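You operate a simulated robot arm through the tools that you are given. There is no shell and no other tool. Be economical: measure what you need, move in short steps, check, and stop when the job is done.

You run a simulated robot arm. Do the job below in one go: nothing can be reset, and whatever is moved stays where it is left.

## Task
Pump the warm milk frothy and top up both coffees with it.
Fine: ten strokes or more; stand the lid beside the frother; blue-banded cup two thirds full, the rest in the green-banded one; frother back.

The check looks at the end state, three seconds after you hand in, the way a careful person would. Anything else that was tipped, shoved, dropped, spilled or broken makes it a failure. Lids that push on must go on centred and level and be pressed home; caps that screw on are set level and turned clockwise until they are tight.

## Robot
A 6-joint arm with a two-finger parallel gripper, fixed in place. Base frame: the origin is at the foot of the arm, x ahead of it, y to its left, z up. Units: mm, degrees, N and s.
With the tool pointing down near the work surface it reaches from about 180 to 740 mm from the base axis. Its first joint turns from -166.0 to 166.0 degrees. Payload 3.91 kg.
The TCP is the grasp point between the finger pads, 30 mm short of the fingertips. In the tool frame z runs along the fingers and y along their closing line. The gripper opens to 110 mm. The fingers are 20 mm wide and 10 mm thick; the gripper's body (48 by 112 mm) begins 55 mm behind the TCP.
Orientation is told as [roll, pitch, yaw] about the base's x, y, z axes, in that order, counted from this pose: with the fingers straight down and closing along the base's y, the tool's x points along the base's -x, its y along +y and its z along -z.

## Interface
- The arm moves only by the tool arm_command. Its argument "steps" is a list that holds one entry, the list of rows, each a list of 7 numbers: the shift along the tool's x, y, z in mm, then the turn, a rotation vector about the tool's x, y, z in degrees, then the opening, from 0 (shut) to 1 (fully open). In form: [[[dx, dy, dz, rx, ry, rz, hand], ...]]. A call has 1 to 12 rows; each row is the pose to reach, as a shift and turn from the pose commanded when the call began, along the tool's axes at that moment. Rows are played at 5 a second. More than 50 mm and 8.6 degrees between two rows, or a gripper value outside its range, and nothing of the call is played. Where a pose cannot be reached the arm comes as near as it can. A force on the tool above 40 N (or 10 N above the force at the start of the call, whichever is more), or a blocked arm, ends the call early, and 0.2 s more pass. Each finger travels about 45 mm/s and halts on what it meets, pressing with about 38 N; the grip force reading is that of the motor and also rises with nothing between the fingers. The clock runs only during rows and for 0.2 s after the last one: add rows that repeat a pose to give the fingers time. It gives the time, the measured TCP pose, the force on the tool (base axes), the opening and the grip force at its end, in the units of the frame above (readings bear some noise).
- Cameras (640 x 400 px; columns grow to the right, rows downward): "scene" is fixed at [223.5, 640.6, 1560.1]; the picture's right is [-0.97, -0.25, 0.00], its down [-0.22, 0.84, -0.49] and it looks along [0.12, -0.48, -0.87] (base axes); focal length 214 px, centre (320, 200). "wrist" rides on the gripper at [-36, 0, -57] in the tool frame; the picture's right is [0.00, -1.00, 0.00], its down [0.97, 0.00, -0.24] and it looks along [0.24, 0.00, 0.97] (tool axes); focal length 218 px, centre (320, 200). There is no depth. A picture from a camera that has moved, and an enlarged one, comes with that camera's place and axes in the base frame and with its lens. The place of the scene camera against the robot may be out by one fixed shift of up to 18 mm in any direction.
- capture(camera): a new picture of that camera. It takes no simulated time.
- raise_lower(by): slides the trunk up (or, below 0, down) by that many mm; the arm rides with it, the base frame stays. It gives what a move gives, with no picture.
- zoom(camera, box): a new picture of the part [left, top, right, bottom] of that camera's present view, enlarged. It takes no simulated time.
- finish_job(): hands the job in; it is judged then, once.

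Go step by step. Nothing tells you positions but the pictures and the camera data: compare them with the known pose of the tool, close in by small moves and look again before you grip or let go. The budget is 120 turns and 68 pictures, counting those below and the enlarged ones. Unless the task says otherwise, let go and move clear before handing in, and close with one line.

The tools are called after "Request:" by a JSON object that holds its "method" and its "body". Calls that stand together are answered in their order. arm_command: Moves the arm, as the interface text tells. Its arguments: {"type":"object","properties":{"steps":{"type":"array"}},"required":["steps"]} The other tools are called the same way: raise_lower (by) slides the trunk up or down; capture (camera) takes a picture; zoom (camera, box) takes an enlarged picture of a part of a camera's view; finish_job () hands the job in.

At the start:

```text
clock: 0.0
tool_pos: [148.8, 288.4, 1287.5]
orientation: [-0.1, 0.0, 0.2]
force: [-0.1, -0.2, -0.3]
grip_width: 110.0
grasp_force: 0.1
trunk travel left (down, up): [-525.0, 65.0]
```

scene: 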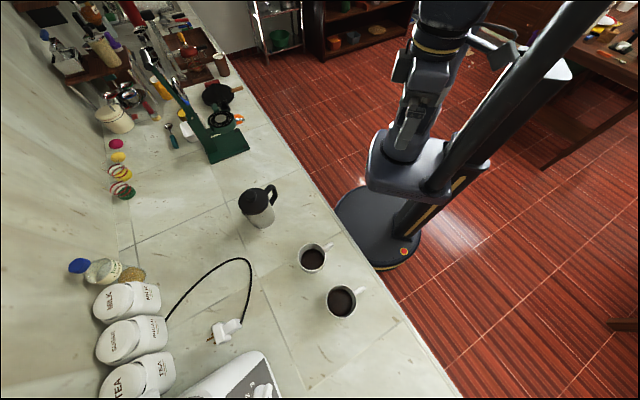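
wrist: 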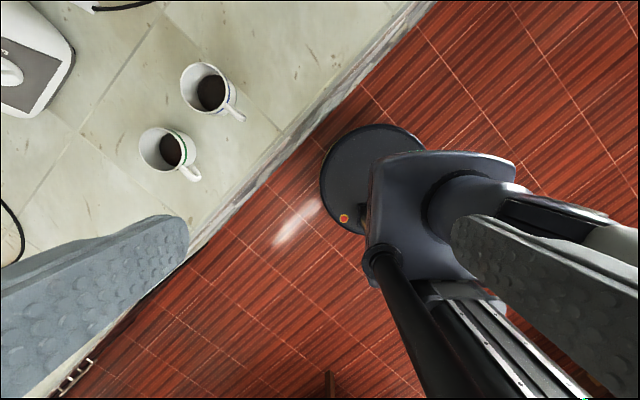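

I see a frother (black lid with handle) on the counter and two cups with coffee. I'll zoom in for details.

Request:
{"method": "zoom", "body": {"camera": "scene", "box": [210, 160, 310, 240]}}

Request:
{"method": "zoom", "body": {"camera": "scene", "box": [270, 220, 390, 330]}}

```text
5.00 times, centred on (260, 200) of scene
camera zoom: at [223.5, 640.6, 1560.1], right [-0.97, -0.25, 0.0], down [-0.22, 0.84, -0.49], along [0.12, -0.48, -0.87], focal length 1072 px, centre (620, 200)
```

zoom: 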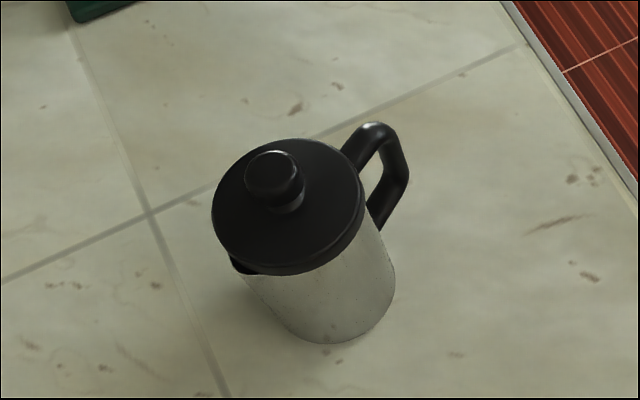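

```text
3.64 times, centred on (330, 275) of scene
camera zoom: at [223.5, 640.6, 1560.1], right [-0.97, -0.25, 0.0], down [-0.22, 0.84, -0.49], along [0.12, -0.48, -0.87], focal length 780 px, centre (284, -73)
```

zoom: 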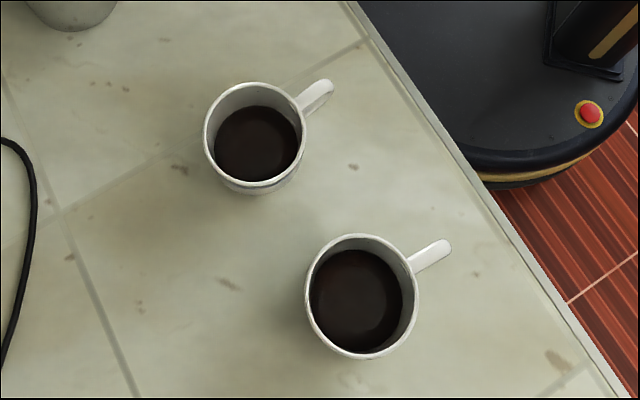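

The cup nearer the frother is blue-banded (about x 275, y 477), the green-banded one is farther (about 178, 557), and the frother is near (495, 365) with its handle facing the robot. I'll move above the frother for a closer look.

Request:
{"method": "zoom", "body": {"camera": "wrist", "box": [110, 40, 270, 200]}}

Request:
{"method": "arm_command", "body": {"steps": [[[-40, 8, 8, 0, 0, 0, 1], [-80, 16, 16, 0, 0, 0, 1], [-120, 24, 24, 0, 0, 0, 1], [-160, 32, 32, 0, 0, 0, 1], [-200, 40, 40, 0, 0, 0, 1], [-240, 48, 50, 0, 0, 0, 1], [-280, 56, 60, 0, 0, 0, 1], [-310, 64, 70, 0, 0, 0, 1]]]}}

Request:
{"method": "capture", "body": {"camera": "wrist"}}

```text
2.50 times, centred on (190, 120) of wrist
camera zoom: at [185.3, 288.9, 1345.6], right [0.0, -1.0, 0.0], down [-0.97, 0.0, 0.24], along [-0.24, 0.0, -0.97], focal length 546 px, centre (645, 400)
```

zoom: 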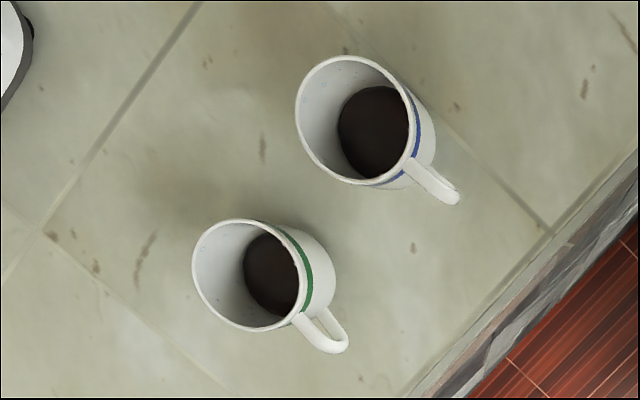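

```text
clock: 1.8
tool_pos: [459.7, 353.5, 1218.1]
orientation: [0.1, 0.1, 0.3]
force: [-0.2, -0.5, -0.8]
grip_width: 110.1
grasp_force: 0.1
trunk travel left (down, up): [-525.0, 65.0]
```

```text
62 pictures are left
camera wrist: at [495.4, 354.1, 1275.7], right [0.0, -1.0, 0.0], down [-0.97, 0.0, 0.24], along [-0.24, 0.0, -0.97], focal length 218 px, centre (320, 200)
```

wrist: 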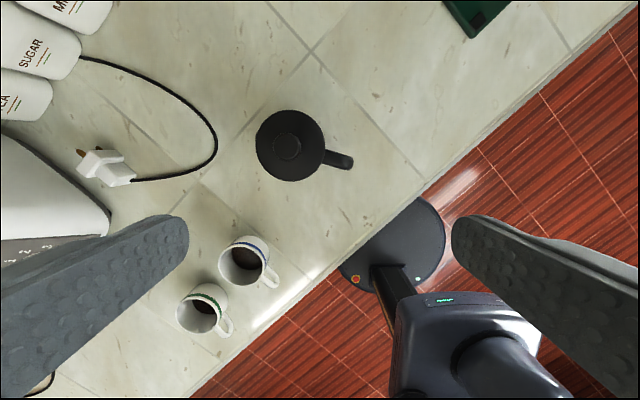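

The frother is just ahead of the tool. I'll zoom in to fix its axis, knob and handle direction.

Request:
{"method": "zoom", "body": {"camera": "wrist", "box": [230, 90, 374, 180]}}

Request:
{"method": "zoom", "body": {"camera": "wrist", "box": [160, 220, 304, 340]}}

Request:
{"method": "capture", "body": {"camera": "scene"}}

```text
4.44 times, centred on (302, 135) of wrist
camera zoom: at [495.4, 354.1, 1275.7], right [0.0, -1.0, 0.0], down [-0.97, 0.0, 0.24], along [-0.24, 0.0, -0.97], focal length 970 px, centre (400, 489)
```

zoom: 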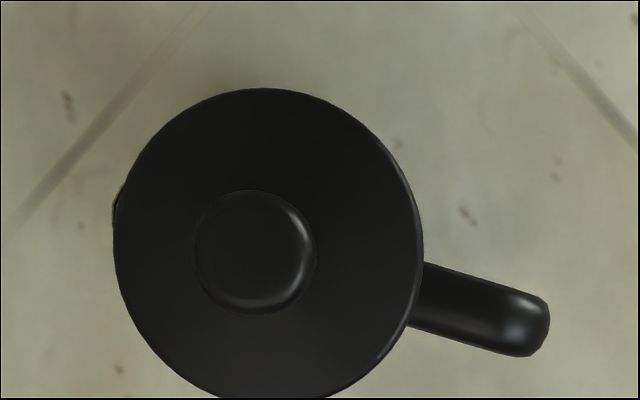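

```text
3.33 times, centred on (232, 280) of wrist
camera zoom: at [495.4, 354.1, 1275.7], right [0.0, -1.0, 0.0], down [-0.97, 0.0, 0.24], along [-0.24, 0.0, -0.97], focal length 728 px, centre (613, -67)
```

zoom: 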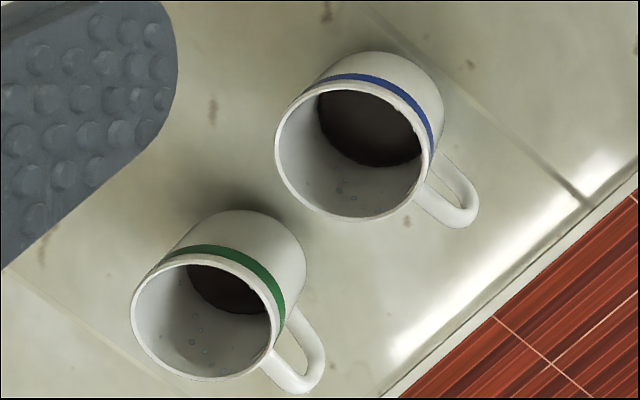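

```text
59 pictures are left
```

scene: 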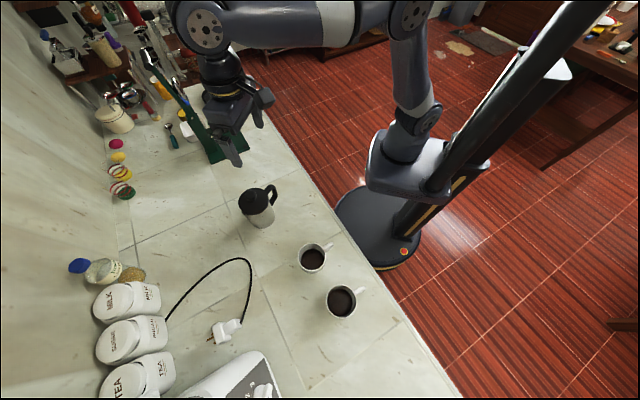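

Frother axis is at about (495.5, 392.5), lid diameter about 92 mm, knob about 33 mm, and the handle points along roughly (-0.29, -0.96). I'll descend above the knob and check the height.

Request:
{"method": "arm_command", "body": {"steps": [[[-12, 13, 40, 0, 0, 0, 1], [-24, 26, 80, 0, 0, 0, 0.9], [-36, 39, 120, 0, 0, 0, 0.8], [-36, 39, 143, 0, 0, 0, 0.7]]]}}

Request:
{"method": "capture", "body": {"camera": "wrist"}}

Request:
{"method": "zoom", "body": {"camera": "scene", "box": [200, 140, 320, 240]}}

```text
clock: 2.8
tool_pos: [495.4, 394.4, 1075.7]
orientation: [0.1, -0.1, 0.2]
force: [0.4, 1.2, -0.4]
grip_width: 77.0
grasp_force: 0.1
trunk travel left (down, up): [-525.0, 65.0]
```

```text
58 pictures are left
camera wrist: at [531.7, 394.2, 1133.1], right [0.0, -1.0, 0.0], down [-0.97, 0.0, 0.24], along [-0.24, 0.0, -0.97], focal length 218 px, centre (320, 200)
```

wrist: 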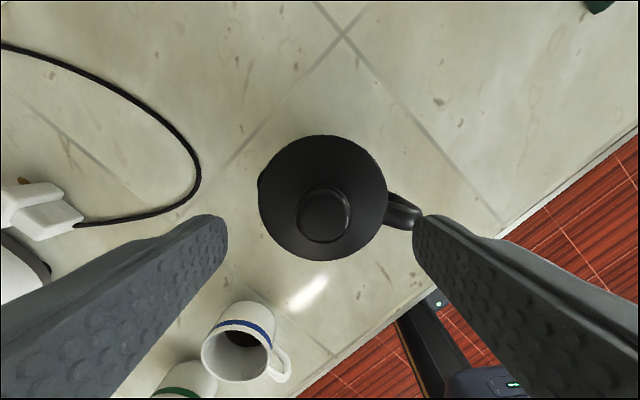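

```text
4.00 times, centred on (260, 190) of scene
camera zoom: at [223.5, 640.6, 1560.1], right [-0.97, -0.25, 0.0], down [-0.22, 0.84, -0.49], along [0.12, -0.48, -0.87], focal length 858 px, centre (560, 240)
```

zoom: 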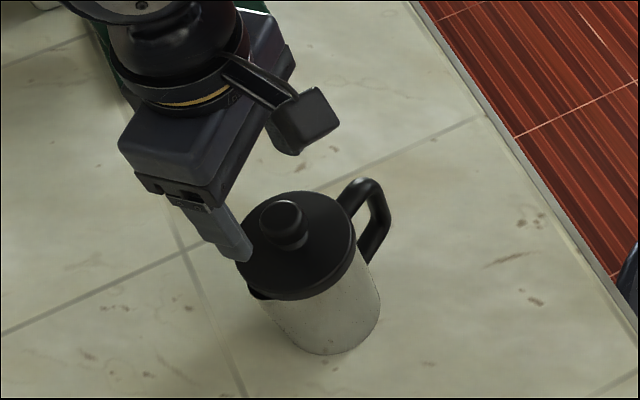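

Knob top is near z 1020, lid top about 987. I'll descend so the fingertips end just above the lid and close on the knob.

Request:
{"method": "arm_command", "body": {"steps": [[[0, -1, 25, 0, 0, 0, 0.6], [0, -1, 51, 0, 0, 0, 0.6], [0, -1, 51, 0, 0, 0, 0.3], [0, -1, 51, 0, 0, 0, 0.2], [0, -1, 51, 0, 0, 0, 0.2], [0, -1, 51, 0, 0, 0, 0.2], [0, -1, 51, 0, 0, 0, 0.2]]]}}

Request:
{"method": "capture", "body": {"camera": "wrist"}}

```text
clock: 4.4
tool_pos: [496.2, 391.8, 1025.4]
orientation: [0.0, -0.1, 0.2]
force: [0.4, -0.1, -0.9]
grip_width: 30.2
grasp_force: 37.8
trunk travel left (down, up): [-525.0, 65.0]
```

```text
56 pictures are left
camera wrist: at [531.5, 391.7, 1081.9], right [0.0, -1.0, 0.0], down [-0.97, 0.0, 0.24], along [-0.24, 0.0, -0.97], focal length 218 px, centre (320, 200)
```

wrist: 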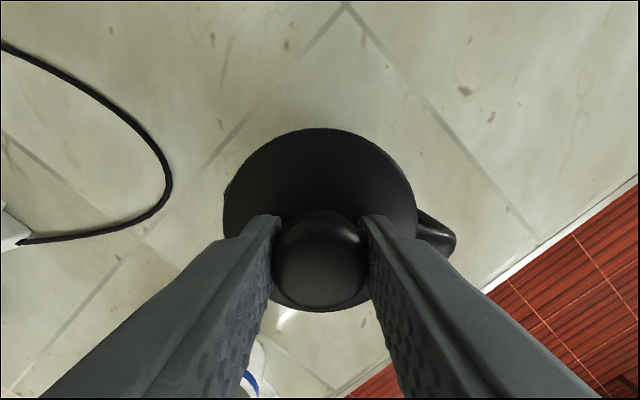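

The knob is held (30 mm). I'll lift 25 mm slowly and see whether only the plunger rises.

Request:
{"method": "arm_command", "body": {"steps": [[[0, 0, -8, 0, 0, 0, 0.2], [0, 0, -16, 0, 0, 0, 0.2], [0, 0, -25, 0, 0, 0, 0.2]]]}}

Request:
{"method": "zoom", "body": {"camera": "scene", "box": [200, 140, 320, 240]}}

```text
clock: 5.2
tool_pos: [494.7, 392.4, 1049.3]
orientation: [0.0, 0.0, 0.2]
force: [-0.5, -0.7, -0.4]
grip_width: 30.3
grasp_force: 38.2
trunk travel left (down, up): [-525.0, 65.0]
```

```text
4.00 times, centred on (260, 190) of scene
camera zoom: at [223.5, 640.6, 1560.1], right [-0.97, -0.25, 0.0], down [-0.22, 0.84, -0.49], along [0.12, -0.48, -0.87], focal length 858 px, centre (560, 240)
```

zoom: 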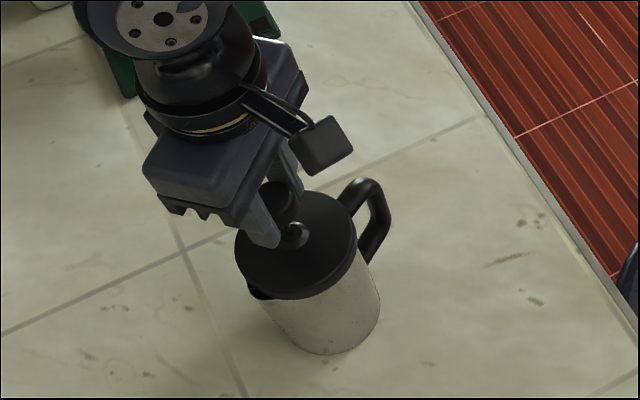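

Only the plunger rises and the lid stays. I'll go on up to find a good stroke.

Request:
{"method": "arm_command", "body": {"steps": [[[0, 0, -8, 0, 0, 0, 0.2], [0, 0, -16, 0, 0, 0, 0.2], [0, 0, -23, 0, 0, 0, 0.2]]]}}

Request:
{"method": "zoom", "body": {"camera": "scene", "box": [200, 140, 320, 240]}}

```text
clock: 6.0
tool_pos: [496.3, 390.9, 1071.9]
orientation: [0.0, 0.0, 0.1]
force: [0.3, 0.6, 0.1]
grip_width: 30.2
grasp_force: 37.6
trunk travel left (down, up): [-525.0, 65.0]
```

```text
4.00 times, centred on (260, 190) of scene
camera zoom: at [223.5, 640.6, 1560.1], right [-0.97, -0.25, 0.0], down [-0.22, 0.84, -0.49], along [0.12, -0.48, -0.87], focal length 858 px, centre (560, 240)
```

zoom: 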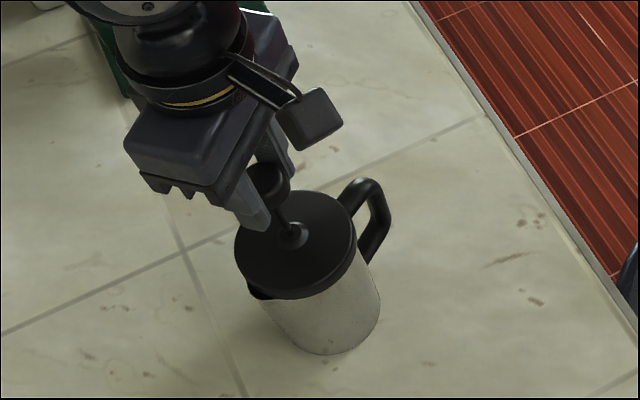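

A 47 mm stroke is free. Now I pump, three strokes per call.

Request:
{"method": "arm_command", "body": {"steps": [[[0, 0, 24, 0, 0, 0, 0.2], [0, 0, 46.5, 0, 0, 0, 0.2], [0, 0, 24, 0, 0, 0, 0.2], [0, 0, 0, 0, 0, 0, 0.2], [0, 0, 24, 0, 0, 0, 0.2], [0, 0, 46.5, 0, 0, 0, 0.2], [0, 0, 24, 0, 0, 0, 0.2], [0, 0, 0, 0, 0, 0, 0.2], [0, 0, 24, 0, 0, 0, 0.2], [0, 0, 46.5, 0, 0, 0, 0.2], [0, 0, 24, 0, 0, 0, 0.2], [0, 0, 0, 0, 0, 0, 0.2]]]}}

Request:
{"method": "zoom", "body": {"camera": "scene", "box": [200, 140, 320, 240]}}

```text
clock: 8.6
tool_pos: [494.1, 393.0, 1075.2]
orientation: [0.0, -0.1, 0.2]
force: [-1.1, 0.2, 0.6]
grip_width: 30.0
grasp_force: 37.9
trunk travel left (down, up): [-525.0, 65.0]
```

```text
4.00 times, centred on (260, 190) of scene
camera zoom: at [223.5, 640.6, 1560.1], right [-0.97, -0.25, 0.0], down [-0.22, 0.84, -0.49], along [0.12, -0.48, -0.87], focal length 858 px, centre (560, 240)
```

zoom: 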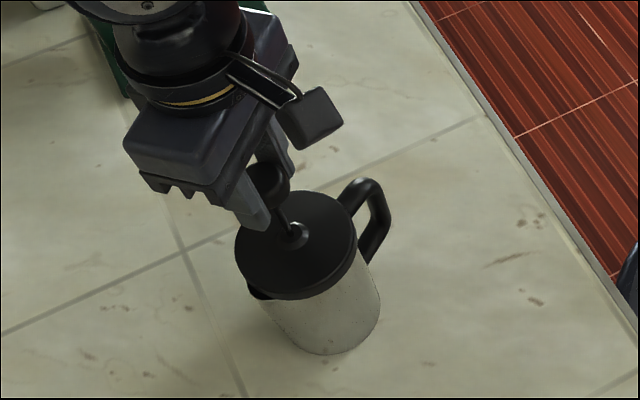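

The strokes run clean and the lid stays seated, so I'll keep going.

Request:
{"method": "arm_command", "body": {"steps": [[[0, 0, 24, 0, 0, 0, 0.2], [0, 0, 46.5, 0, 0, 0, 0.2], [0, 0, 24, 0, 0, 0, 0.2], [0, 0, 0, 0, 0, 0, 0.2], [0, 0, 24, 0, 0, 0, 0.2], [0, 0, 46.5, 0, 0, 0, 0.2], [0, 0, 24, 0, 0, 0, 0.2], [0, 0, 0, 0, 0, 0, 0.2], [0, 0, 24, 0, 0, 0, 0.2], [0, 0, 46.5, 0, 0, 0, 0.2], [0, 0, 24, 0, 0, 0, 0.2], [0, 0, 0, 0, 0, 0, 0.2]]]}}

Request:
{"method": "arm_command", "body": {"steps": [[[0, 0, 24, 0, 0, 0, 0.2], [0, 0, 46.5, 0, 0, 0, 0.2], [0, 0, 24, 0, 0, 0, 0.2], [0, 0, 0, 0, 0, 0, 0.2], [0, 0, 24, 0, 0, 0, 0.2], [0, 0, 46.5, 0, 0, 0, 0.2], [0, 0, 24, 0, 0, 0, 0.2], [0, 0, 0, 0, 0, 0, 0.2], [0, 0, 24, 0, 0, 0, 0.2], [0, 0, 46.5, 0, 0, 0, 0.2], [0, 0, 24, 0, 0, 0, 0.2], [0, 0, 0, 0, 0, 0, 0.2]]]}}

Request:
{"method": "arm_command", "body": {"steps": [[[0, 0, 24, 0, 0, 0, 0.2], [0, 0, 46.5, 0, 0, 0, 0.2], [0, 0, 24, 0, 0, 0, 0.2], [0, 0, 0, 0, 0, 0, 0.2], [0, 0, 24, 0, 0, 0, 0.2], [0, 0, 46.5, 0, 0, 0, 0.2], [0, 0, 24, 0, 0, 0, 0.2], [0, 0, 0, 0, 0, 0, 0.2], [0, 0, 24, 0, 0, 0, 0.2], [0, 0, 46.5, 0, 0, 0, 0.2], [0, 0, 24, 0, 0, 0, 0.2], [0, 0, 0, 0, 0, 0, 0.2]]]}}

Request:
{"method": "arm_command", "body": {"steps": [[[0, 0, 24, 0, 0, 0, 0.2], [0, 0, 46.5, 0, 0, 0, 0.2], [0, 0, 46.5, 0, 0, 0, 0.2], [0, 0, 24, 0, 0, 0, 0.2], [0, 0, 0, 0, 0, 0, 0.2], [0, 0, 0, 0, 0, 0, 0.2], [0, 0, 24, 0, 0, 0, 0.2], [0, 0, 46.5, 0, 0, 0, 0.2], [0, 0, 46.5, 0, 0, 0, 0.2], [0, 0, 24, 0, 0, 0, 0.2], [0, 0, 0, 0, 0, 0, 0.2], [0, 0, 0, 0, 0, 0, 0.2]]]}}

Request:
{"method": "zoom", "body": {"camera": "scene", "box": [200, 140, 320, 240]}}

```text
clock: 11.2
tool_pos: [494.9, 392.1, 1073.6]
orientation: [0.0, 0.0, 0.2]
force: [0.0, -0.2, 0.2]
grip_width: 30.1
grasp_force: 37.9
trunk travel left (down, up): [-525.0, 65.0]
```

```text
clock: 13.8
tool_pos: [495.3, 390.8, 1071.6]
orientation: [0.0, 0.0, 0.2]
force: [-0.2, 0.0, 0.2]
grip_width: 30.1
grasp_force: 38.2
trunk travel left (down, up): [-525.0, 65.0]
```

```text
clock: 16.4
tool_pos: [495.2, 392.1, 1070.9]
orientation: [0.0, 0.1, 0.2]
force: [-0.4, -1.5, -0.9]
grip_width: 30.1
grasp_force: 37.8
trunk travel left (down, up): [-525.0, 65.0]
```

```text
clock: 19.0
tool_pos: [494.8, 392.2, 1072.1]
orientation: [0.1, 0.0, 0.2]
force: [-0.6, -0.9, 0.3]
grip_width: 30.3
grasp_force: 37.8
trunk travel left (down, up): [-525.0, 65.0]
```

```text
4.00 times, centred on (260, 190) of scene
camera zoom: at [223.5, 640.6, 1560.1], right [-0.97, -0.25, 0.0], down [-0.22, 0.84, -0.49], along [0.12, -0.48, -0.87], focal length 858 px, centre (560, 240)
```

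zoom: 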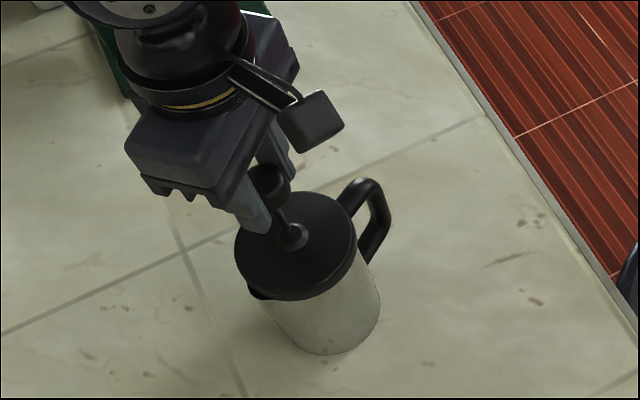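

About 14 strokes are done. I'll keep pulling the knob up until the plunger meets its stop and the lid lifts off.

Request:
{"method": "arm_command", "body": {"steps": [[[0, 0, -8, 0, 0, 0, 0.2], [0, 0, -16, 0, 0, 0, 0.2], [0, 0, -24, 0, 0, 0, 0.2], [0, 0, -32, 0, 0, 0, 0.2], [0, 0, -32, 0, 0, 0, 0.2]]]}}

Request:
{"method": "zoom", "body": {"camera": "scene", "box": [200, 140, 320, 240]}}

```text
clock: 20.2
tool_pos: [495.3, 392.1, 1105.4]
orientation: [0.1, -0.1, 0.2]
force: [0.1, 0.2, -1.2]
grip_width: 30.2
grasp_force: 38.3
trunk travel left (down, up): [-525.0, 65.0]
```

```text
4.00 times, centred on (260, 190) of scene
camera zoom: at [223.5, 640.6, 1560.1], right [-0.97, -0.25, 0.0], down [-0.22, 0.84, -0.49], along [0.12, -0.48, -0.87], focal length 858 px, centre (560, 240)
```

zoom: 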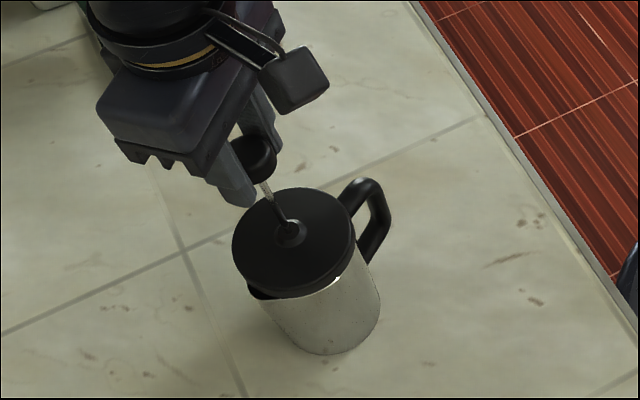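

The lid is just starting to lift clear. I'll raise it well above the frother.

Request:
{"method": "arm_command", "body": {"steps": [[[0, 0, -10, 0, 0, 0, 0.2], [0, 0, -20, 0, 0, 0, 0.2], [0, 0, -35, 0, 0, 0, 0.2], [0, 0, -50, 0, 0, 0, 0.2], [0, 0, -65, 0, 0, 0, 0.2], [0, 0, -80, 0, 0, 0, 0.2]]]}}

Request:
{"method": "zoom", "body": {"camera": "scene", "box": [200, 120, 344, 240]}}

Request:
{"method": "capture", "body": {"camera": "wrist"}}

```text
clock: 21.6
tool_pos: [494.7, 391.3, 1185.4]
orientation: [0.0, 0.1, 0.3]
force: [0.2, 0.5, -0.2]
grip_width: 30.0
grasp_force: 38.3
trunk travel left (down, up): [-525.0, 65.0]
```

```text
3.33 times, centred on (272, 180) of scene
camera zoom: at [223.5, 640.6, 1560.1], right [-0.97, -0.25, 0.0], down [-0.22, 0.84, -0.49], along [0.12, -0.48, -0.87], focal length 715 px, centre (480, 267)
```

zoom: 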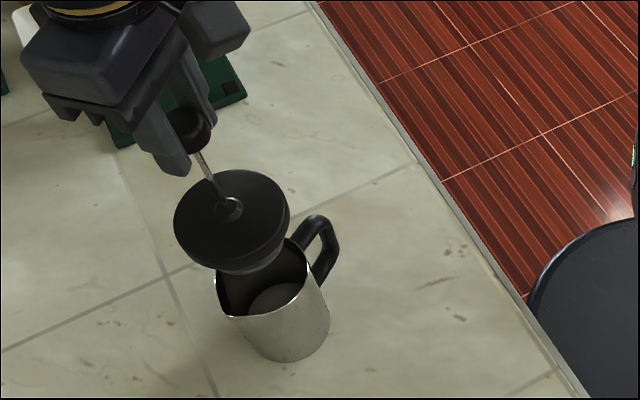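

```text
49 pictures are left
camera wrist: at [530.6, 391.7, 1242.6], right [0.0, -1.0, 0.0], down [-0.97, 0.0, 0.24], along [-0.24, 0.0, -0.97], focal length 218 px, centre (320, 200)
```

wrist: 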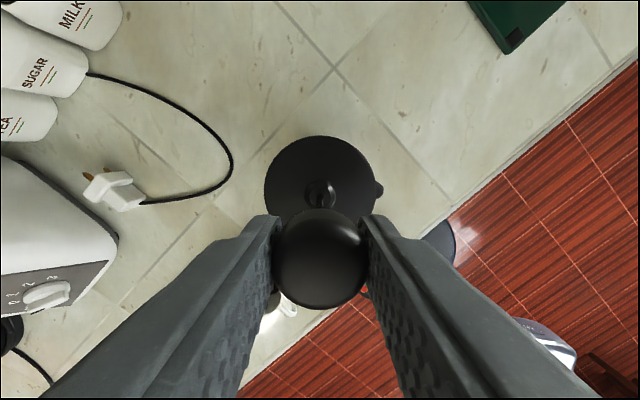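

The lid and plunger are out and hanging straight. I'll carry it to a clear spot beside the frother near (605, 320).

Request:
{"method": "arm_command", "body": {"steps": [[[-20, -13, -5, 0, 0, 0, 0.2], [-45, -29, -5, 0, 0, 0, 0.2], [-70, -45, -5, 0, 0, 0, 0.2], [-95, -61, -5, 0, 0, 0, 0.2], [-110, -72, 0, 0, 0, 0, 0.2], [-110, -72, 0, 0, 0, 0, 0.2]]]}}

Request:
{"method": "arm_command", "body": {"steps": [[[0, 0, 25, 0, 0, 0, 0.2], [0, 0, 50, 0, 0, 0, 0.2], [0, 0, 75, 0, 0, 0, 0.2], [0, 0, 95, 0, 0, 0, 0.2], [0, 0, 110, 0, 0, 0, 0.2], [0, 0, 125, 0, 0, 0, 0.2], [0, 0, 130, 0, 0, 0, 0.2]]]}}

Request:
{"method": "zoom", "body": {"camera": "scene", "box": [160, 120, 304, 240]}}

```text
clock: 23.0
tool_pos: [600.9, 317.9, 1185.9]
orientation: [-0.1, 0.0, 0.3]
force: [0.2, -0.4, -0.7]
grip_width: 30.2
grasp_force: 37.6
out of reach, approached as far as the arm can: row 5, 6
trunk travel left (down, up): [-525.0, 65.0]
```

```text
clock: 24.6
tool_pos: [601.0, 317.0, 1055.2]
orientation: [0.0, 0.0, 0.1]
force: [0.0, 0.8, -0.9]
grip_width: 30.0
grasp_force: 37.6
trunk travel left (down, up): [-525.0, 65.0]
```

```text
3.33 times, centred on (232, 180) of scene
camera zoom: at [223.5, 640.6, 1560.1], right [-0.97, -0.25, 0.0], down [-0.22, 0.84, -0.49], along [0.12, -0.48, -0.87], focal length 715 px, centre (613, 267)
```

zoom: 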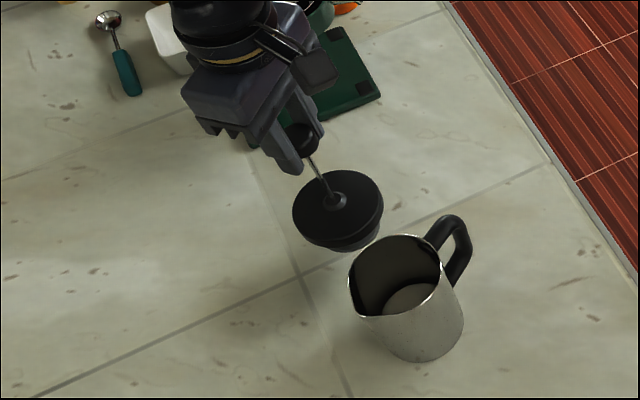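

The lid is over clear counter. I'll lower it gently until it touches.

Request:
{"method": "arm_command", "body": {"steps": [[[0, 0, 8, 0, 0, 0, 0.2], [0, 0, 16, 0, 0, 0, 0.2], [0, 0, 24, 0, 0, 0, 0.2], [0, 0, 30, 0, 0, 0, 0.2], [0, 0, 34, 0, 0, 0, 0.2]]]}}

Request:
{"method": "zoom", "body": {"camera": "scene", "box": [160, 120, 304, 240]}}

```text
clock: 25.8
tool_pos: [600.4, 317.3, 1021.0]
orientation: [-0.1, 0.0, 0.2]
force: [0.2, -1.0, -1.5]
grip_width: 30.2
grasp_force: 37.7
trunk travel left (down, up): [-525.0, 65.0]
```

```text
3.33 times, centred on (232, 180) of scene
camera zoom: at [223.5, 640.6, 1560.1], right [-0.97, -0.25, 0.0], down [-0.22, 0.84, -0.49], along [0.12, -0.48, -0.87], focal length 715 px, centre (613, 267)
```

zoom: 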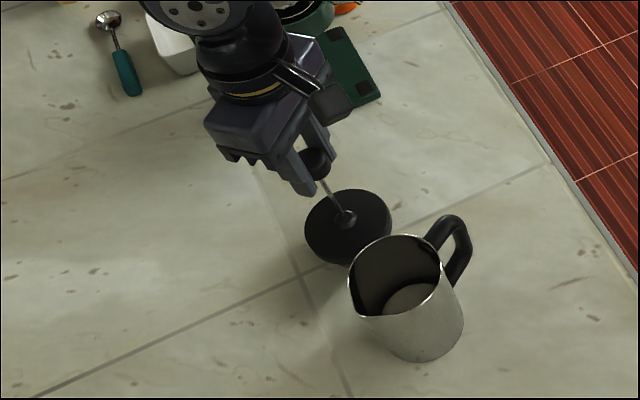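

Request:
{"method": "arm_command", "body": {"steps": [[[0, 0, 3, 0, 0, 0, 0.2], [0, 0, 6, 0, 0, 0, 0.2], [0, 0, 9, 0, 0, 0, 0.2], [0, 0, 12, 0, 0, 0, 0.2]]]}}

```text
clock: 26.8
tool_pos: [600.6, 317.5, 1014.2]
orientation: [0.3, -0.3, 0.2]
force: [-2.6, 0.0, 26.3]
grip_width: 29.9
grasp_force: 38.1
trunk travel left (down, up): [-525.0, 65.0]
```

Contact was felt at about z 1014. I'll ease off, look, then release.

Request:
{"method": "arm_command", "body": {"steps": [[[0, 0, -4, 0, 0, 0, 0.2], [0, 0, -4, 0, 0, 0, 0.2]]]}}

Request:
{"method": "zoom", "body": {"camera": "scene", "box": [190, 150, 286, 210]}}

```text
clock: 27.4
tool_pos: [600.9, 318.2, 1013.4]
orientation: [0.1, -0.2, 0.2]
force: [2.7, 1.0, 14.5]
grip_width: 30.0
grasp_force: 38.0
trunk travel left (down, up): [-525.0, 65.0]
```

```text
6.67 times, centred on (238, 180) of scene
camera zoom: at [223.5, 640.6, 1560.1], right [-0.97, -0.25, 0.0], down [-0.22, 0.84, -0.49], along [0.12, -0.48, -0.87], focal length 1430 px, centre (867, 333)
```

zoom: 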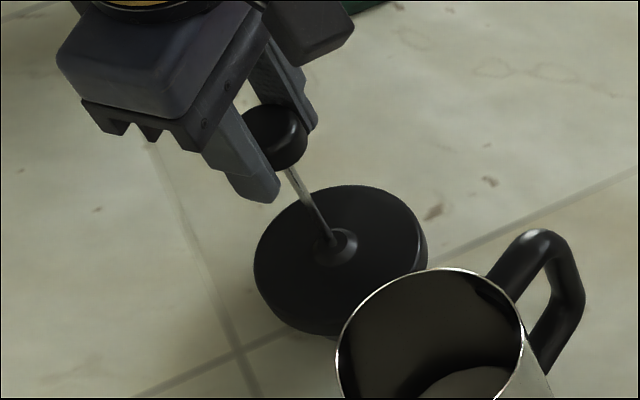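

Request:
{"method": "arm_command", "body": {"steps": [[[0, 0, -2, 0, 0, 0, 0.2], [0, 0, -2, 0, 0, 0, 0.28], [0, 0, -2, 0, 0, 0, 0.32], [0, 0, -2, 0, 0, 0, 0.42], [0, 0, -2, 0, 0, 0, 0.5], [0, 0, -2, 0, 0, 0, 0.5]]]}}

Request:
{"method": "zoom", "body": {"camera": "scene", "box": [190, 150, 286, 210]}}

```text
clock: 28.8
tool_pos: [600.8, 317.3, 1015.1]
orientation: [0.0, 0.1, 0.3]
force: [0.4, 0.6, -0.5]
grip_width: 55.4
grasp_force: 0.0
trunk travel left (down, up): [-525.0, 65.0]
```

```text
6.67 times, centred on (238, 180) of scene
camera zoom: at [223.5, 640.6, 1560.1], right [-0.97, -0.25, 0.0], down [-0.22, 0.84, -0.49], along [0.12, -0.48, -0.87], focal length 1430 px, centre (867, 333)
```

zoom: 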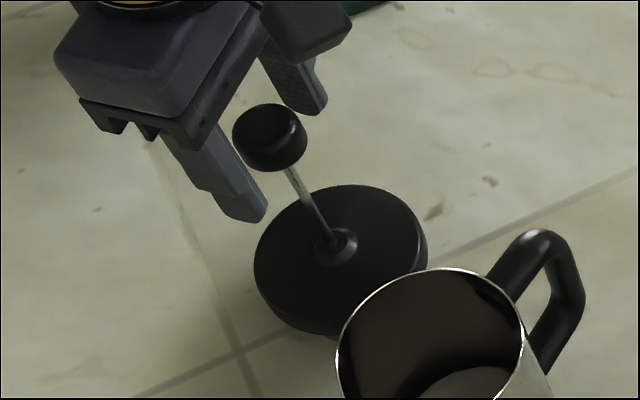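

The lid stands by itself. I'll back straight up and move over the handle for a look.

Request:
{"method": "arm_command", "body": {"steps": [[[0, 0, -35, 0, 0, 0, 0.6], [0, 0, -70, 0, 0, 0, 0.8], [0, 0, -105, 0, 0, 0, 1], [30, -5, -115, 0, 0, 0, 1], [60, -10, -115, 0, 0, 0, 1], [100, -15, -115, 0, 0, 0, 1], [140, -20, -115, 0, 0, 0, 1], [140, -20, -115, 0, 0, 0, 1]]]}}

Request:
{"method": "capture", "body": {"camera": "wrist"}}

Request:
{"method": "zoom", "body": {"camera": "scene", "box": [200, 150, 320, 240]}}

```text
clock: 30.6
tool_pos: [461.5, 297.5, 1131.4]
orientation: [0.1, -0.1, 0.2]
force: [1.1, 0.4, 0.3]
grip_width: 109.8
grasp_force: 0.1
trunk travel left (down, up): [-525.0, 65.0]
```

```text
44 pictures are left
camera wrist: at [496.5, 297.2, 1187.5], right [0.0, -1.0, 0.0], down [-0.97, 0.0, 0.24], along [-0.24, 0.0, -0.97], focal length 218 px, centre (320, 200)
```

wrist: 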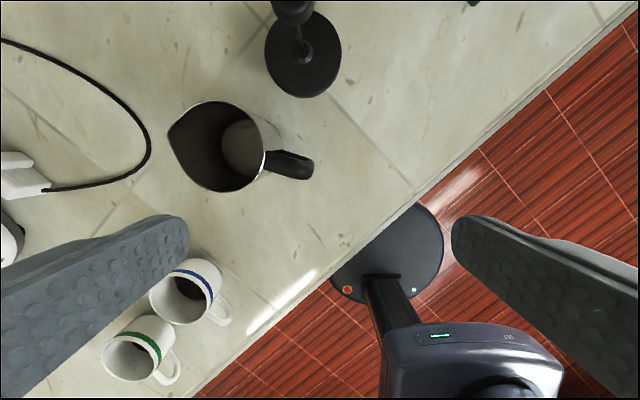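

```text
4.44 times, centred on (260, 195) of scene
camera zoom: at [223.5, 640.6, 1560.1], right [-0.97, -0.25, 0.0], down [-0.22, 0.84, -0.49], along [0.12, -0.48, -0.87], focal length 953 px, centre (587, 222)
```

zoom: 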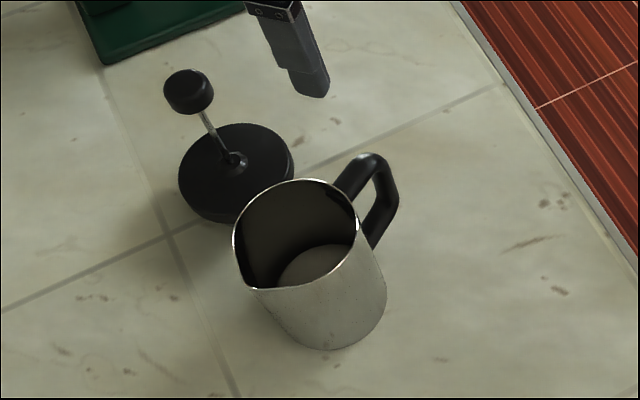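

Rim is at z about 978, spout azimuth about 75°, handle bar near (475.5, 315) spanning z 890–945. I'll yaw the tool to match and move to a standoff behind the handle.

Request:
{"method": "arm_command", "body": {"steps": [[[2, -10, 0, 0, 0, -7.5, 1], [4, -20, 0, 0, 0, -15, 1], [5, -30, 0, 0, 0, -22.5, 1], [7, -40, 0, 0, 0, -30, 1], [9, -50, 0, 0, 0, -37.5, 1], [10, -60, 0, 0, 0, -45, 1], [12, -70, 0, 0, 0, -52.5, 1], [14, -80, 0, 0, 0, -60, 1], [16, -92, 0, 0, 0, -67.5, 1], [17, -102, 0, 0, 0, -75.5, 1]]]}}

Request:
{"method": "arm_command", "body": {"steps": [[[0, 0, 0, 0, -8, 0, 1], [0, 0, 0, 0, -16, 0, 1], [0, 0, 0, 0, -24, 0, 1], [0, 0, 0, 0, -32, 0, 1], [0, 0, 0, 0, -40, 0, 1], [0, 0, 0, 0, -48, 0, 1], [0, 0, 0, 0, -56, 0, 1], [0, 0, 0, 0, -64, 0, 1], [0, 0, 0, 0, -72, 0, 1], [0, 0, 0, 0, -80, 0, 1], [0, 0, 0, 0, -80, 0, 1]]]}}

Request:
{"method": "capture", "body": {"camera": "wrist"}}

Request:
{"method": "capture", "body": {"camera": "scene"}}

```text
clock: 32.8
tool_pos: [444.4, 194.4, 1130.3]
orientation: [0.0, -0.1, 75.8]
force: [0.0, 0.2, -0.3]
grip_width: 109.9
grasp_force: 0.1
trunk travel left (down, up): [-525.0, 65.0]
```

```text
clock: 35.2
tool_pos: [445.8, 194.7, 1129.0]
orientation: [-0.2, -80.1, 76.1]
force: [0.4, -0.5, -0.2]
grip_width: 109.9
grasp_force: 0.0
trunk travel left (down, up): [-525.0, 65.0]
```

```text
42 pictures are left
camera wrist: at [432.2, 146.2, 1175.2], right [0.97, -0.25, 0.0], down [-0.1, -0.39, -0.92], along [0.23, 0.89, -0.4], focal length 218 px, centre (320, 200)
```

wrist: 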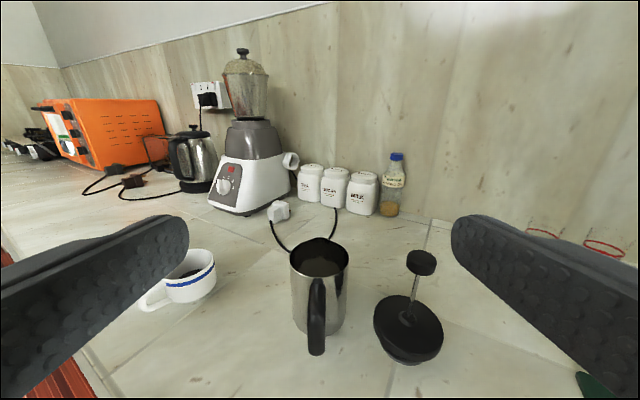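

```text
41 pictures are left
```

scene: 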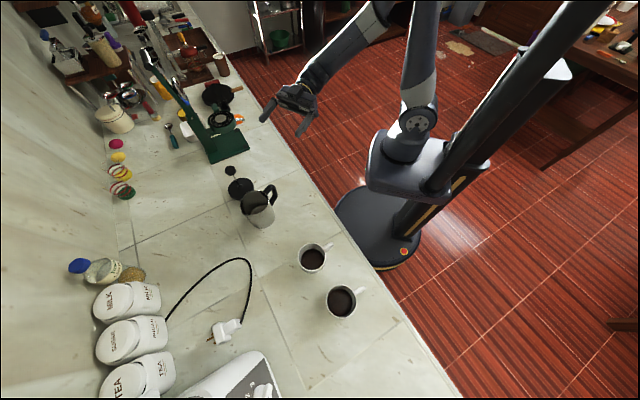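

Tool, handle and spout are in line. I'll narrow the gripper and descend at the standoff to handle height.

Request:
{"method": "arm_command", "body": {"steps": [[[25, 0, 4.4, 0, 0, 0, 0.8], [60, 0, 10.6, 0, 0, 0, 0.6], [95, 0, 16.8, 0, 0, 0, 0.5], [130, 0, 22.9, 0, 0, 0, 0.5], [165, 0, 29.1, 0, 0, 0, 0.5], [185, 0, 32.6, 0, 0, 0, 0.5], [196, 0, 34.6, 0, 0, 0, 0.5], [196, 0, 34.6, 0, 0, 0, 0.5]]]}}

Request:
{"method": "capture", "body": {"camera": "wrist"}}

Request:
{"method": "capture", "body": {"camera": "scene"}}

```text
clock: 37.0
tool_pos: [444.3, 195.5, 929.2]
orientation: [-0.2, -80.1, 75.8]
force: [-0.4, 0.5, 0.5]
grip_width: 55.3
grasp_force: 0.1
trunk travel left (down, up): [-525.0, 65.0]
```

```text
40 pictures are left
camera wrist: at [431.8, 146.8, 976.2], right [0.97, -0.25, 0.0], down [-0.1, -0.39, -0.91], along [0.23, 0.89, -0.4], focal length 218 px, centre (320, 200)
```

wrist: 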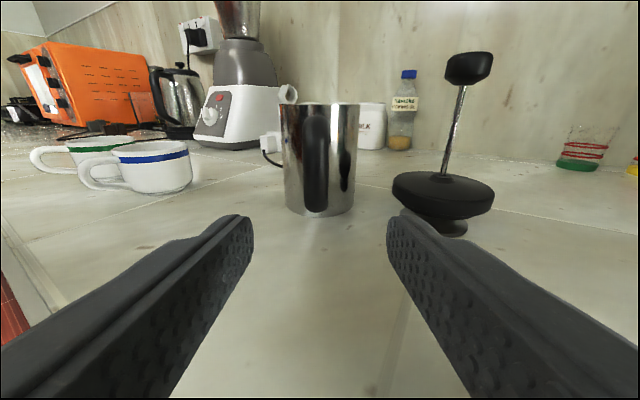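

```text
39 pictures are left
```

scene: 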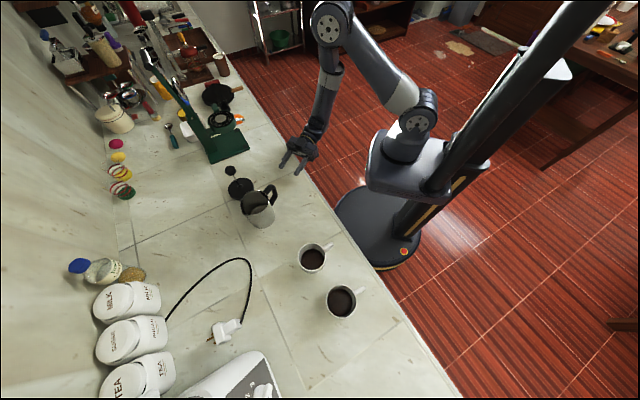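

The handle bar is straight ahead, a few millimetres left. I'll shift and advance most of the way, then check.

Request:
{"method": "arm_command", "body": {"steps": [[[-5, 1.5, 29, 0, 0, 0, 0.5], [-10, 3.5, 59, 0, 0, 0, 0.5], [-15.6, 3.5, 88.6, 0, 0, 0, 0.5], [-15.6, 3.5, 88.6, 0, 0, 0, 0.5]]]}}

Request:
{"method": "capture", "body": {"camera": "wrist"}}

```text
clock: 37.9
tool_pos: [461.6, 274.6, 934.1]
orientation: [0.8, -80.0, 74.6]
force: [-15.5, -49.9, 43.1]
grip_width: 54.8
grasp_force: 0.1
trunk travel left (down, up): [-525.0, 65.0]
stopped in row 4: the force on the tool passed its limit (the readings are from after the stop); the commanded pose is now the measured one
```

```text
38 pictures are left
camera wrist: at [448.7, 225.9, 979.7], right [0.97, -0.26, 0.0], down [-0.11, -0.39, -0.91], along [0.23, 0.88, -0.41], focal length 218 px, centre (320, 200)
```

wrist: 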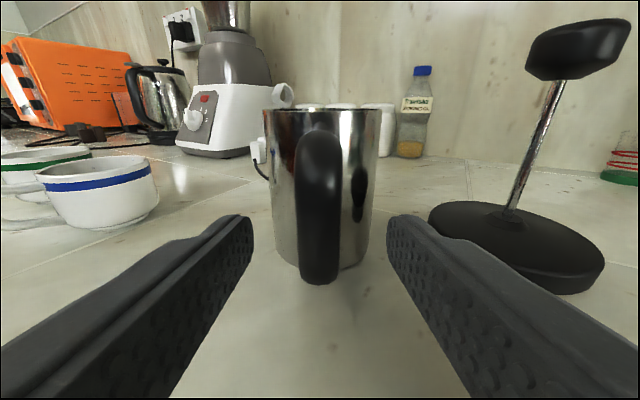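

Something behind the gripper (the wrist) met the counter edge. I'll back off and come in with the tool tilted further down.

Request:
{"method": "arm_command", "body": {"steps": [[[-5, 0, -12, 0, 0, 0, 0.5], [-15, 0, -28, 0, 0, 0, 0.5], [-40, 0, -60, 0, 0, 0, 0.5], [-60, 0, -75, 0, 0, 0, 0.5]]]}}

Request:
{"method": "arm_command", "body": {"steps": [[[0, 0, 0, 0, 7, 0, 0.5], [0, 0, 0, 0, 14, 0, 0.5], [0, 0, 0, 0, 21, 0, 0.5], [0, 0, 0, 0, 27, 0, 0.5], [0, 0, 0, 0, 27, 0, 0.5]]]}}

Request:
{"method": "capture", "body": {"camera": "wrist"}}

Request:
{"method": "capture", "body": {"camera": "scene"}}

```text
clock: 38.9
tool_pos: [446.2, 218.7, 1002.2]
orientation: [0.8, -80.0, 74.7]
force: [-0.3, 0.0, -0.3]
grip_width: 54.9
grasp_force: 0.0
trunk travel left (down, up): [-525.0, 65.0]
```

```text
clock: 40.1
tool_pos: [448.8, 219.8, 1003.2]
orientation: [0.2, -52.7, 75.3]
force: [0.6, -0.5, -0.3]
grip_width: 54.8
grasp_force: 0.0
trunk travel left (down, up): [-525.0, 65.0]
```

```text
37 pictures are left
camera wrist: at [441.5, 196.1, 1066.1], right [0.97, -0.25, 0.0], down [-0.2, -0.75, -0.63], along [0.16, 0.61, -0.78], focal length 218 px, centre (320, 200)
```

wrist: 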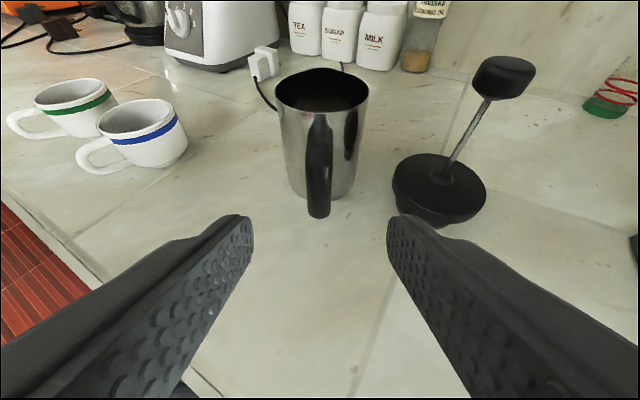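

```text
36 pictures are left
```

scene: 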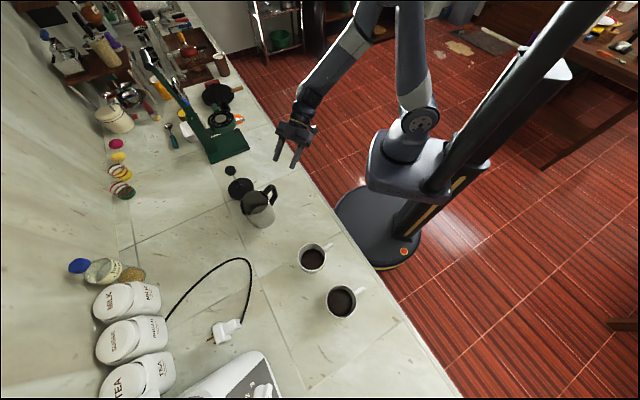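

Now tilted 37° down with the handle centred. I'll advance along the line to the bar.

Request:
{"method": "arm_command", "body": {"steps": [[[-2, 0.5, 25, 0, 0, 0, 0.5], [-4, 1, 50, 0, 0, 0, 0.5], [-6, 1.5, 75, 0, 0, 0, 0.5], [-7, 1.5, 95, 0, 0, 0, 0.5], [-7, 1.5, 95, 0, 0, 0, 0.5]]]}}

Request:
{"method": "capture", "body": {"camera": "wrist"}}

```text
clock: 41.3
tool_pos: [464.7, 297.8, 951.3]
orientation: [0.1, -52.9, 75.3]
force: [0.1, 1.0, 0.0]
grip_width: 55.0
grasp_force: 0.0
trunk travel left (down, up): [-525.0, 65.0]
```

```text
35 pictures are left
camera wrist: at [459.7, 274.0, 1014.2], right [0.97, -0.25, 0.0], down [-0.2, -0.75, -0.63], along [0.16, 0.61, -0.78], focal length 218 px, centre (320, 200)
```

wrist: 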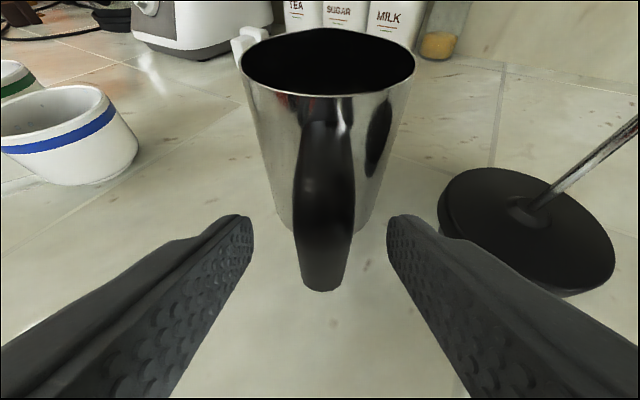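

The bar is centred between the fingers. I'll advance the last 20 mm and close.

Request:
{"method": "arm_command", "body": {"steps": [[[-1, 0, 10, 0, 0, 0, 0.5], [-2, 0, 20, 0, 0, 0, 0.5], [-2, 0, 20, 0, 0, 0, 0.3], [-2, 0, 20, 0, 0, 0, 0.15], [-2, 0, 20, 0, 0, 0, 0.08], [-2, 0, 20, 0, 0, 0, 0.08], [-2, 0, 20, 0, 0, 0, 0.08]]]}}

Request:
{"method": "capture", "body": {"camera": "wrist"}}

Request:
{"method": "zoom", "body": {"camera": "scene", "box": [200, 140, 344, 240]}}

```text
clock: 42.9
tool_pos: [471.6, 312.3, 941.3]
orientation: [0.2, -52.9, 75.3]
force: [1.6, -0.9, 0.2]
grip_width: 20.7
grasp_force: 37.5
trunk travel left (down, up): [-525.0, 65.0]
```

```text
34 pictures are left
camera wrist: at [464.7, 290.1, 1003.8], right [0.97, -0.25, 0.0], down [-0.2, -0.75, -0.63], along [0.16, 0.61, -0.78], focal length 218 px, centre (320, 200)
```

wrist: 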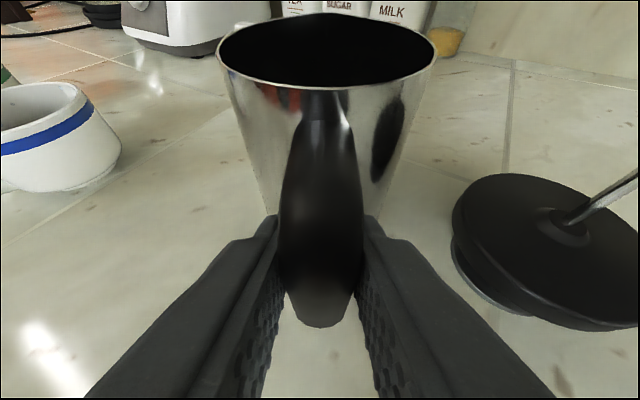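

```text
4.00 times, centred on (272, 190) of scene
camera zoom: at [223.5, 640.6, 1560.1], right [-0.97, -0.25, 0.0], down [-0.22, 0.84, -0.49], along [0.12, -0.48, -0.87], focal length 858 px, centre (512, 240)
```

zoom: 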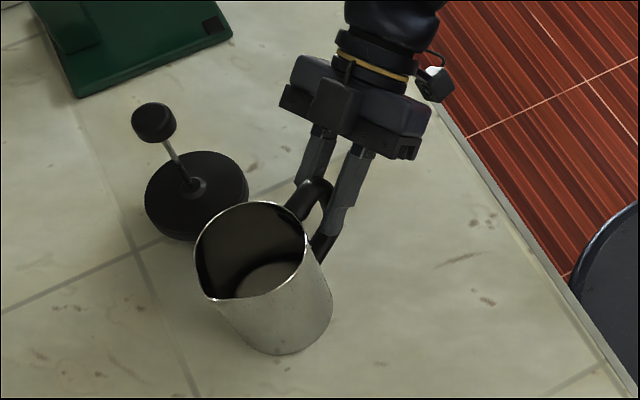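

The handle is held (20.7 mm wide). I'll lift slowly and check for slip.

Request:
{"method": "arm_command", "body": {"steps": [[[-8, 0, -6.1, 0, 0, 0, 0.08], [-16, 0, -12.2, 0, 0, 0, 0.08], [-24, 0, -18.2, 0, 0, 0, 0.08], [-40, 0, -30.3, 0, 0, 0, 0.08], [-40, 0, -30.3, 0, 0, 0, 0.08], [-40, 0, -30.3, 0, 0, 0, 0.08]]]}}

Request:
{"method": "capture", "body": {"camera": "wrist"}}

Request:
{"method": "zoom", "body": {"camera": "scene", "box": [200, 140, 344, 240]}}

```text
clock: 44.3
tool_pos: [469.1, 313.7, 989.9]
orientation: [0.2, -52.8, 75.3]
force: [-0.1, 0.3, -3.1]
grip_width: 20.5
grasp_force: 37.8
trunk travel left (down, up): [-525.0, 65.0]
```

```text
32 pictures are left
camera wrist: at [463.9, 290.8, 1053.6], right [0.97, -0.25, 0.0], down [-0.2, -0.75, -0.63], along [0.16, 0.61, -0.78], focal length 218 px, centre (320, 200)
```

wrist: 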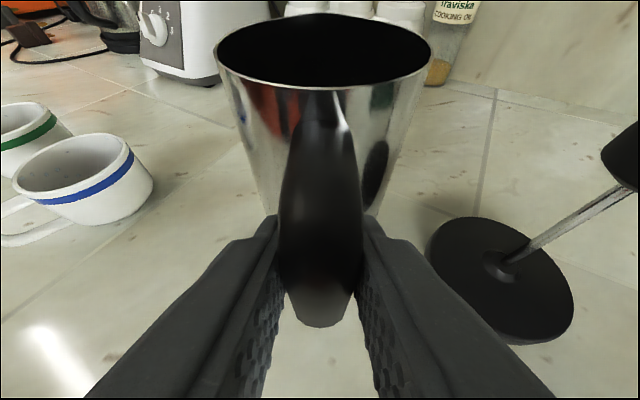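

```text
4.00 times, centred on (272, 190) of scene
camera zoom: at [223.5, 640.6, 1560.1], right [-0.97, -0.25, 0.0], down [-0.22, 0.84, -0.49], along [0.12, -0.48, -0.87], focal length 858 px, centre (512, 240)
```

zoom: 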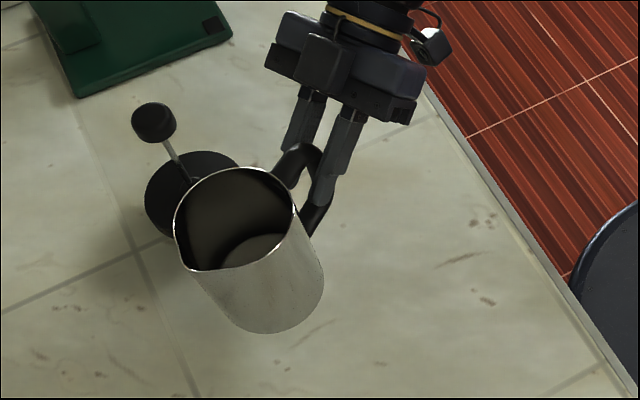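

The frother is held firmly. I'll raise it and carry it level to the blue cup (estimated centre 287, 498; rim z about 912).

Request:
{"method": "arm_command", "body": {"steps": [[[-15, 5, -12, 0, 0, 0, 0.08], [-32, 15, -26, 0, 0, 0, 0.08], [-50, 35, -42, 0, 0, 0, 0.08], [-65, 60, -58, 0, 0, 0, 0.08], [-72.5, 85, -68, 0, 0, 0, 0.08], [-72.5, 110, -69.9, 0, 0, 0, 0.08], [-72.5, 135, -69.9, 0, 0, 0, 0.08], [-72.5, 160, -69.9, 0, 0, 0, 0.08], [-72.5, 185, -69.9, 0, 0, 0, 0.08], [-72.5, 208, -69.9, 0, 0, 0, 0.08], [-72.5, 220, -69.9, 0, 0, 0, 0.08], [-72.5, 226.4, -69.9, 0, 0, 0, 0.08]]]}}

Request:
{"method": "capture", "body": {"camera": "wrist"}}

Request:
{"method": "capture", "body": {"camera": "scene"}}

```text
clock: 46.9
tool_pos: [247.4, 358.9, 1091.5]
orientation: [0.2, -52.8, 75.3]
force: [0.1, 0.2, -4.0]
grip_width: 20.6
grasp_force: 38.5
trunk travel left (down, up): [-525.0, 65.0]
```

```text
30 pictures are left
camera wrist: at [242.3, 335.6, 1154.3], right [0.97, -0.25, 0.0], down [-0.2, -0.75, -0.63], along [0.16, 0.61, -0.78], focal length 218 px, centre (320, 200)
```

wrist: 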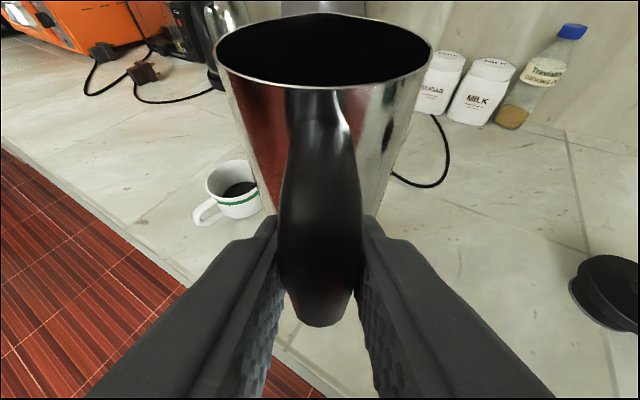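

```text
29 pictures are left
```

scene: 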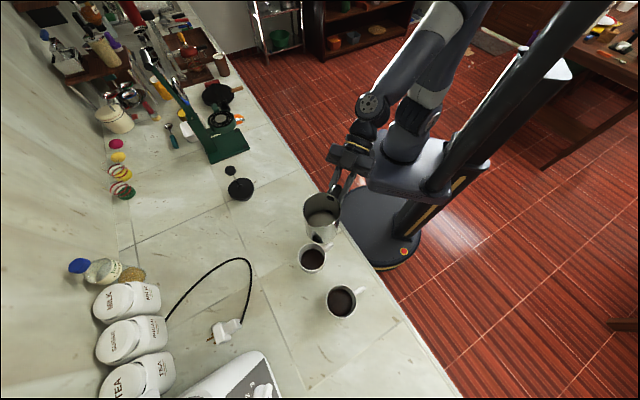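

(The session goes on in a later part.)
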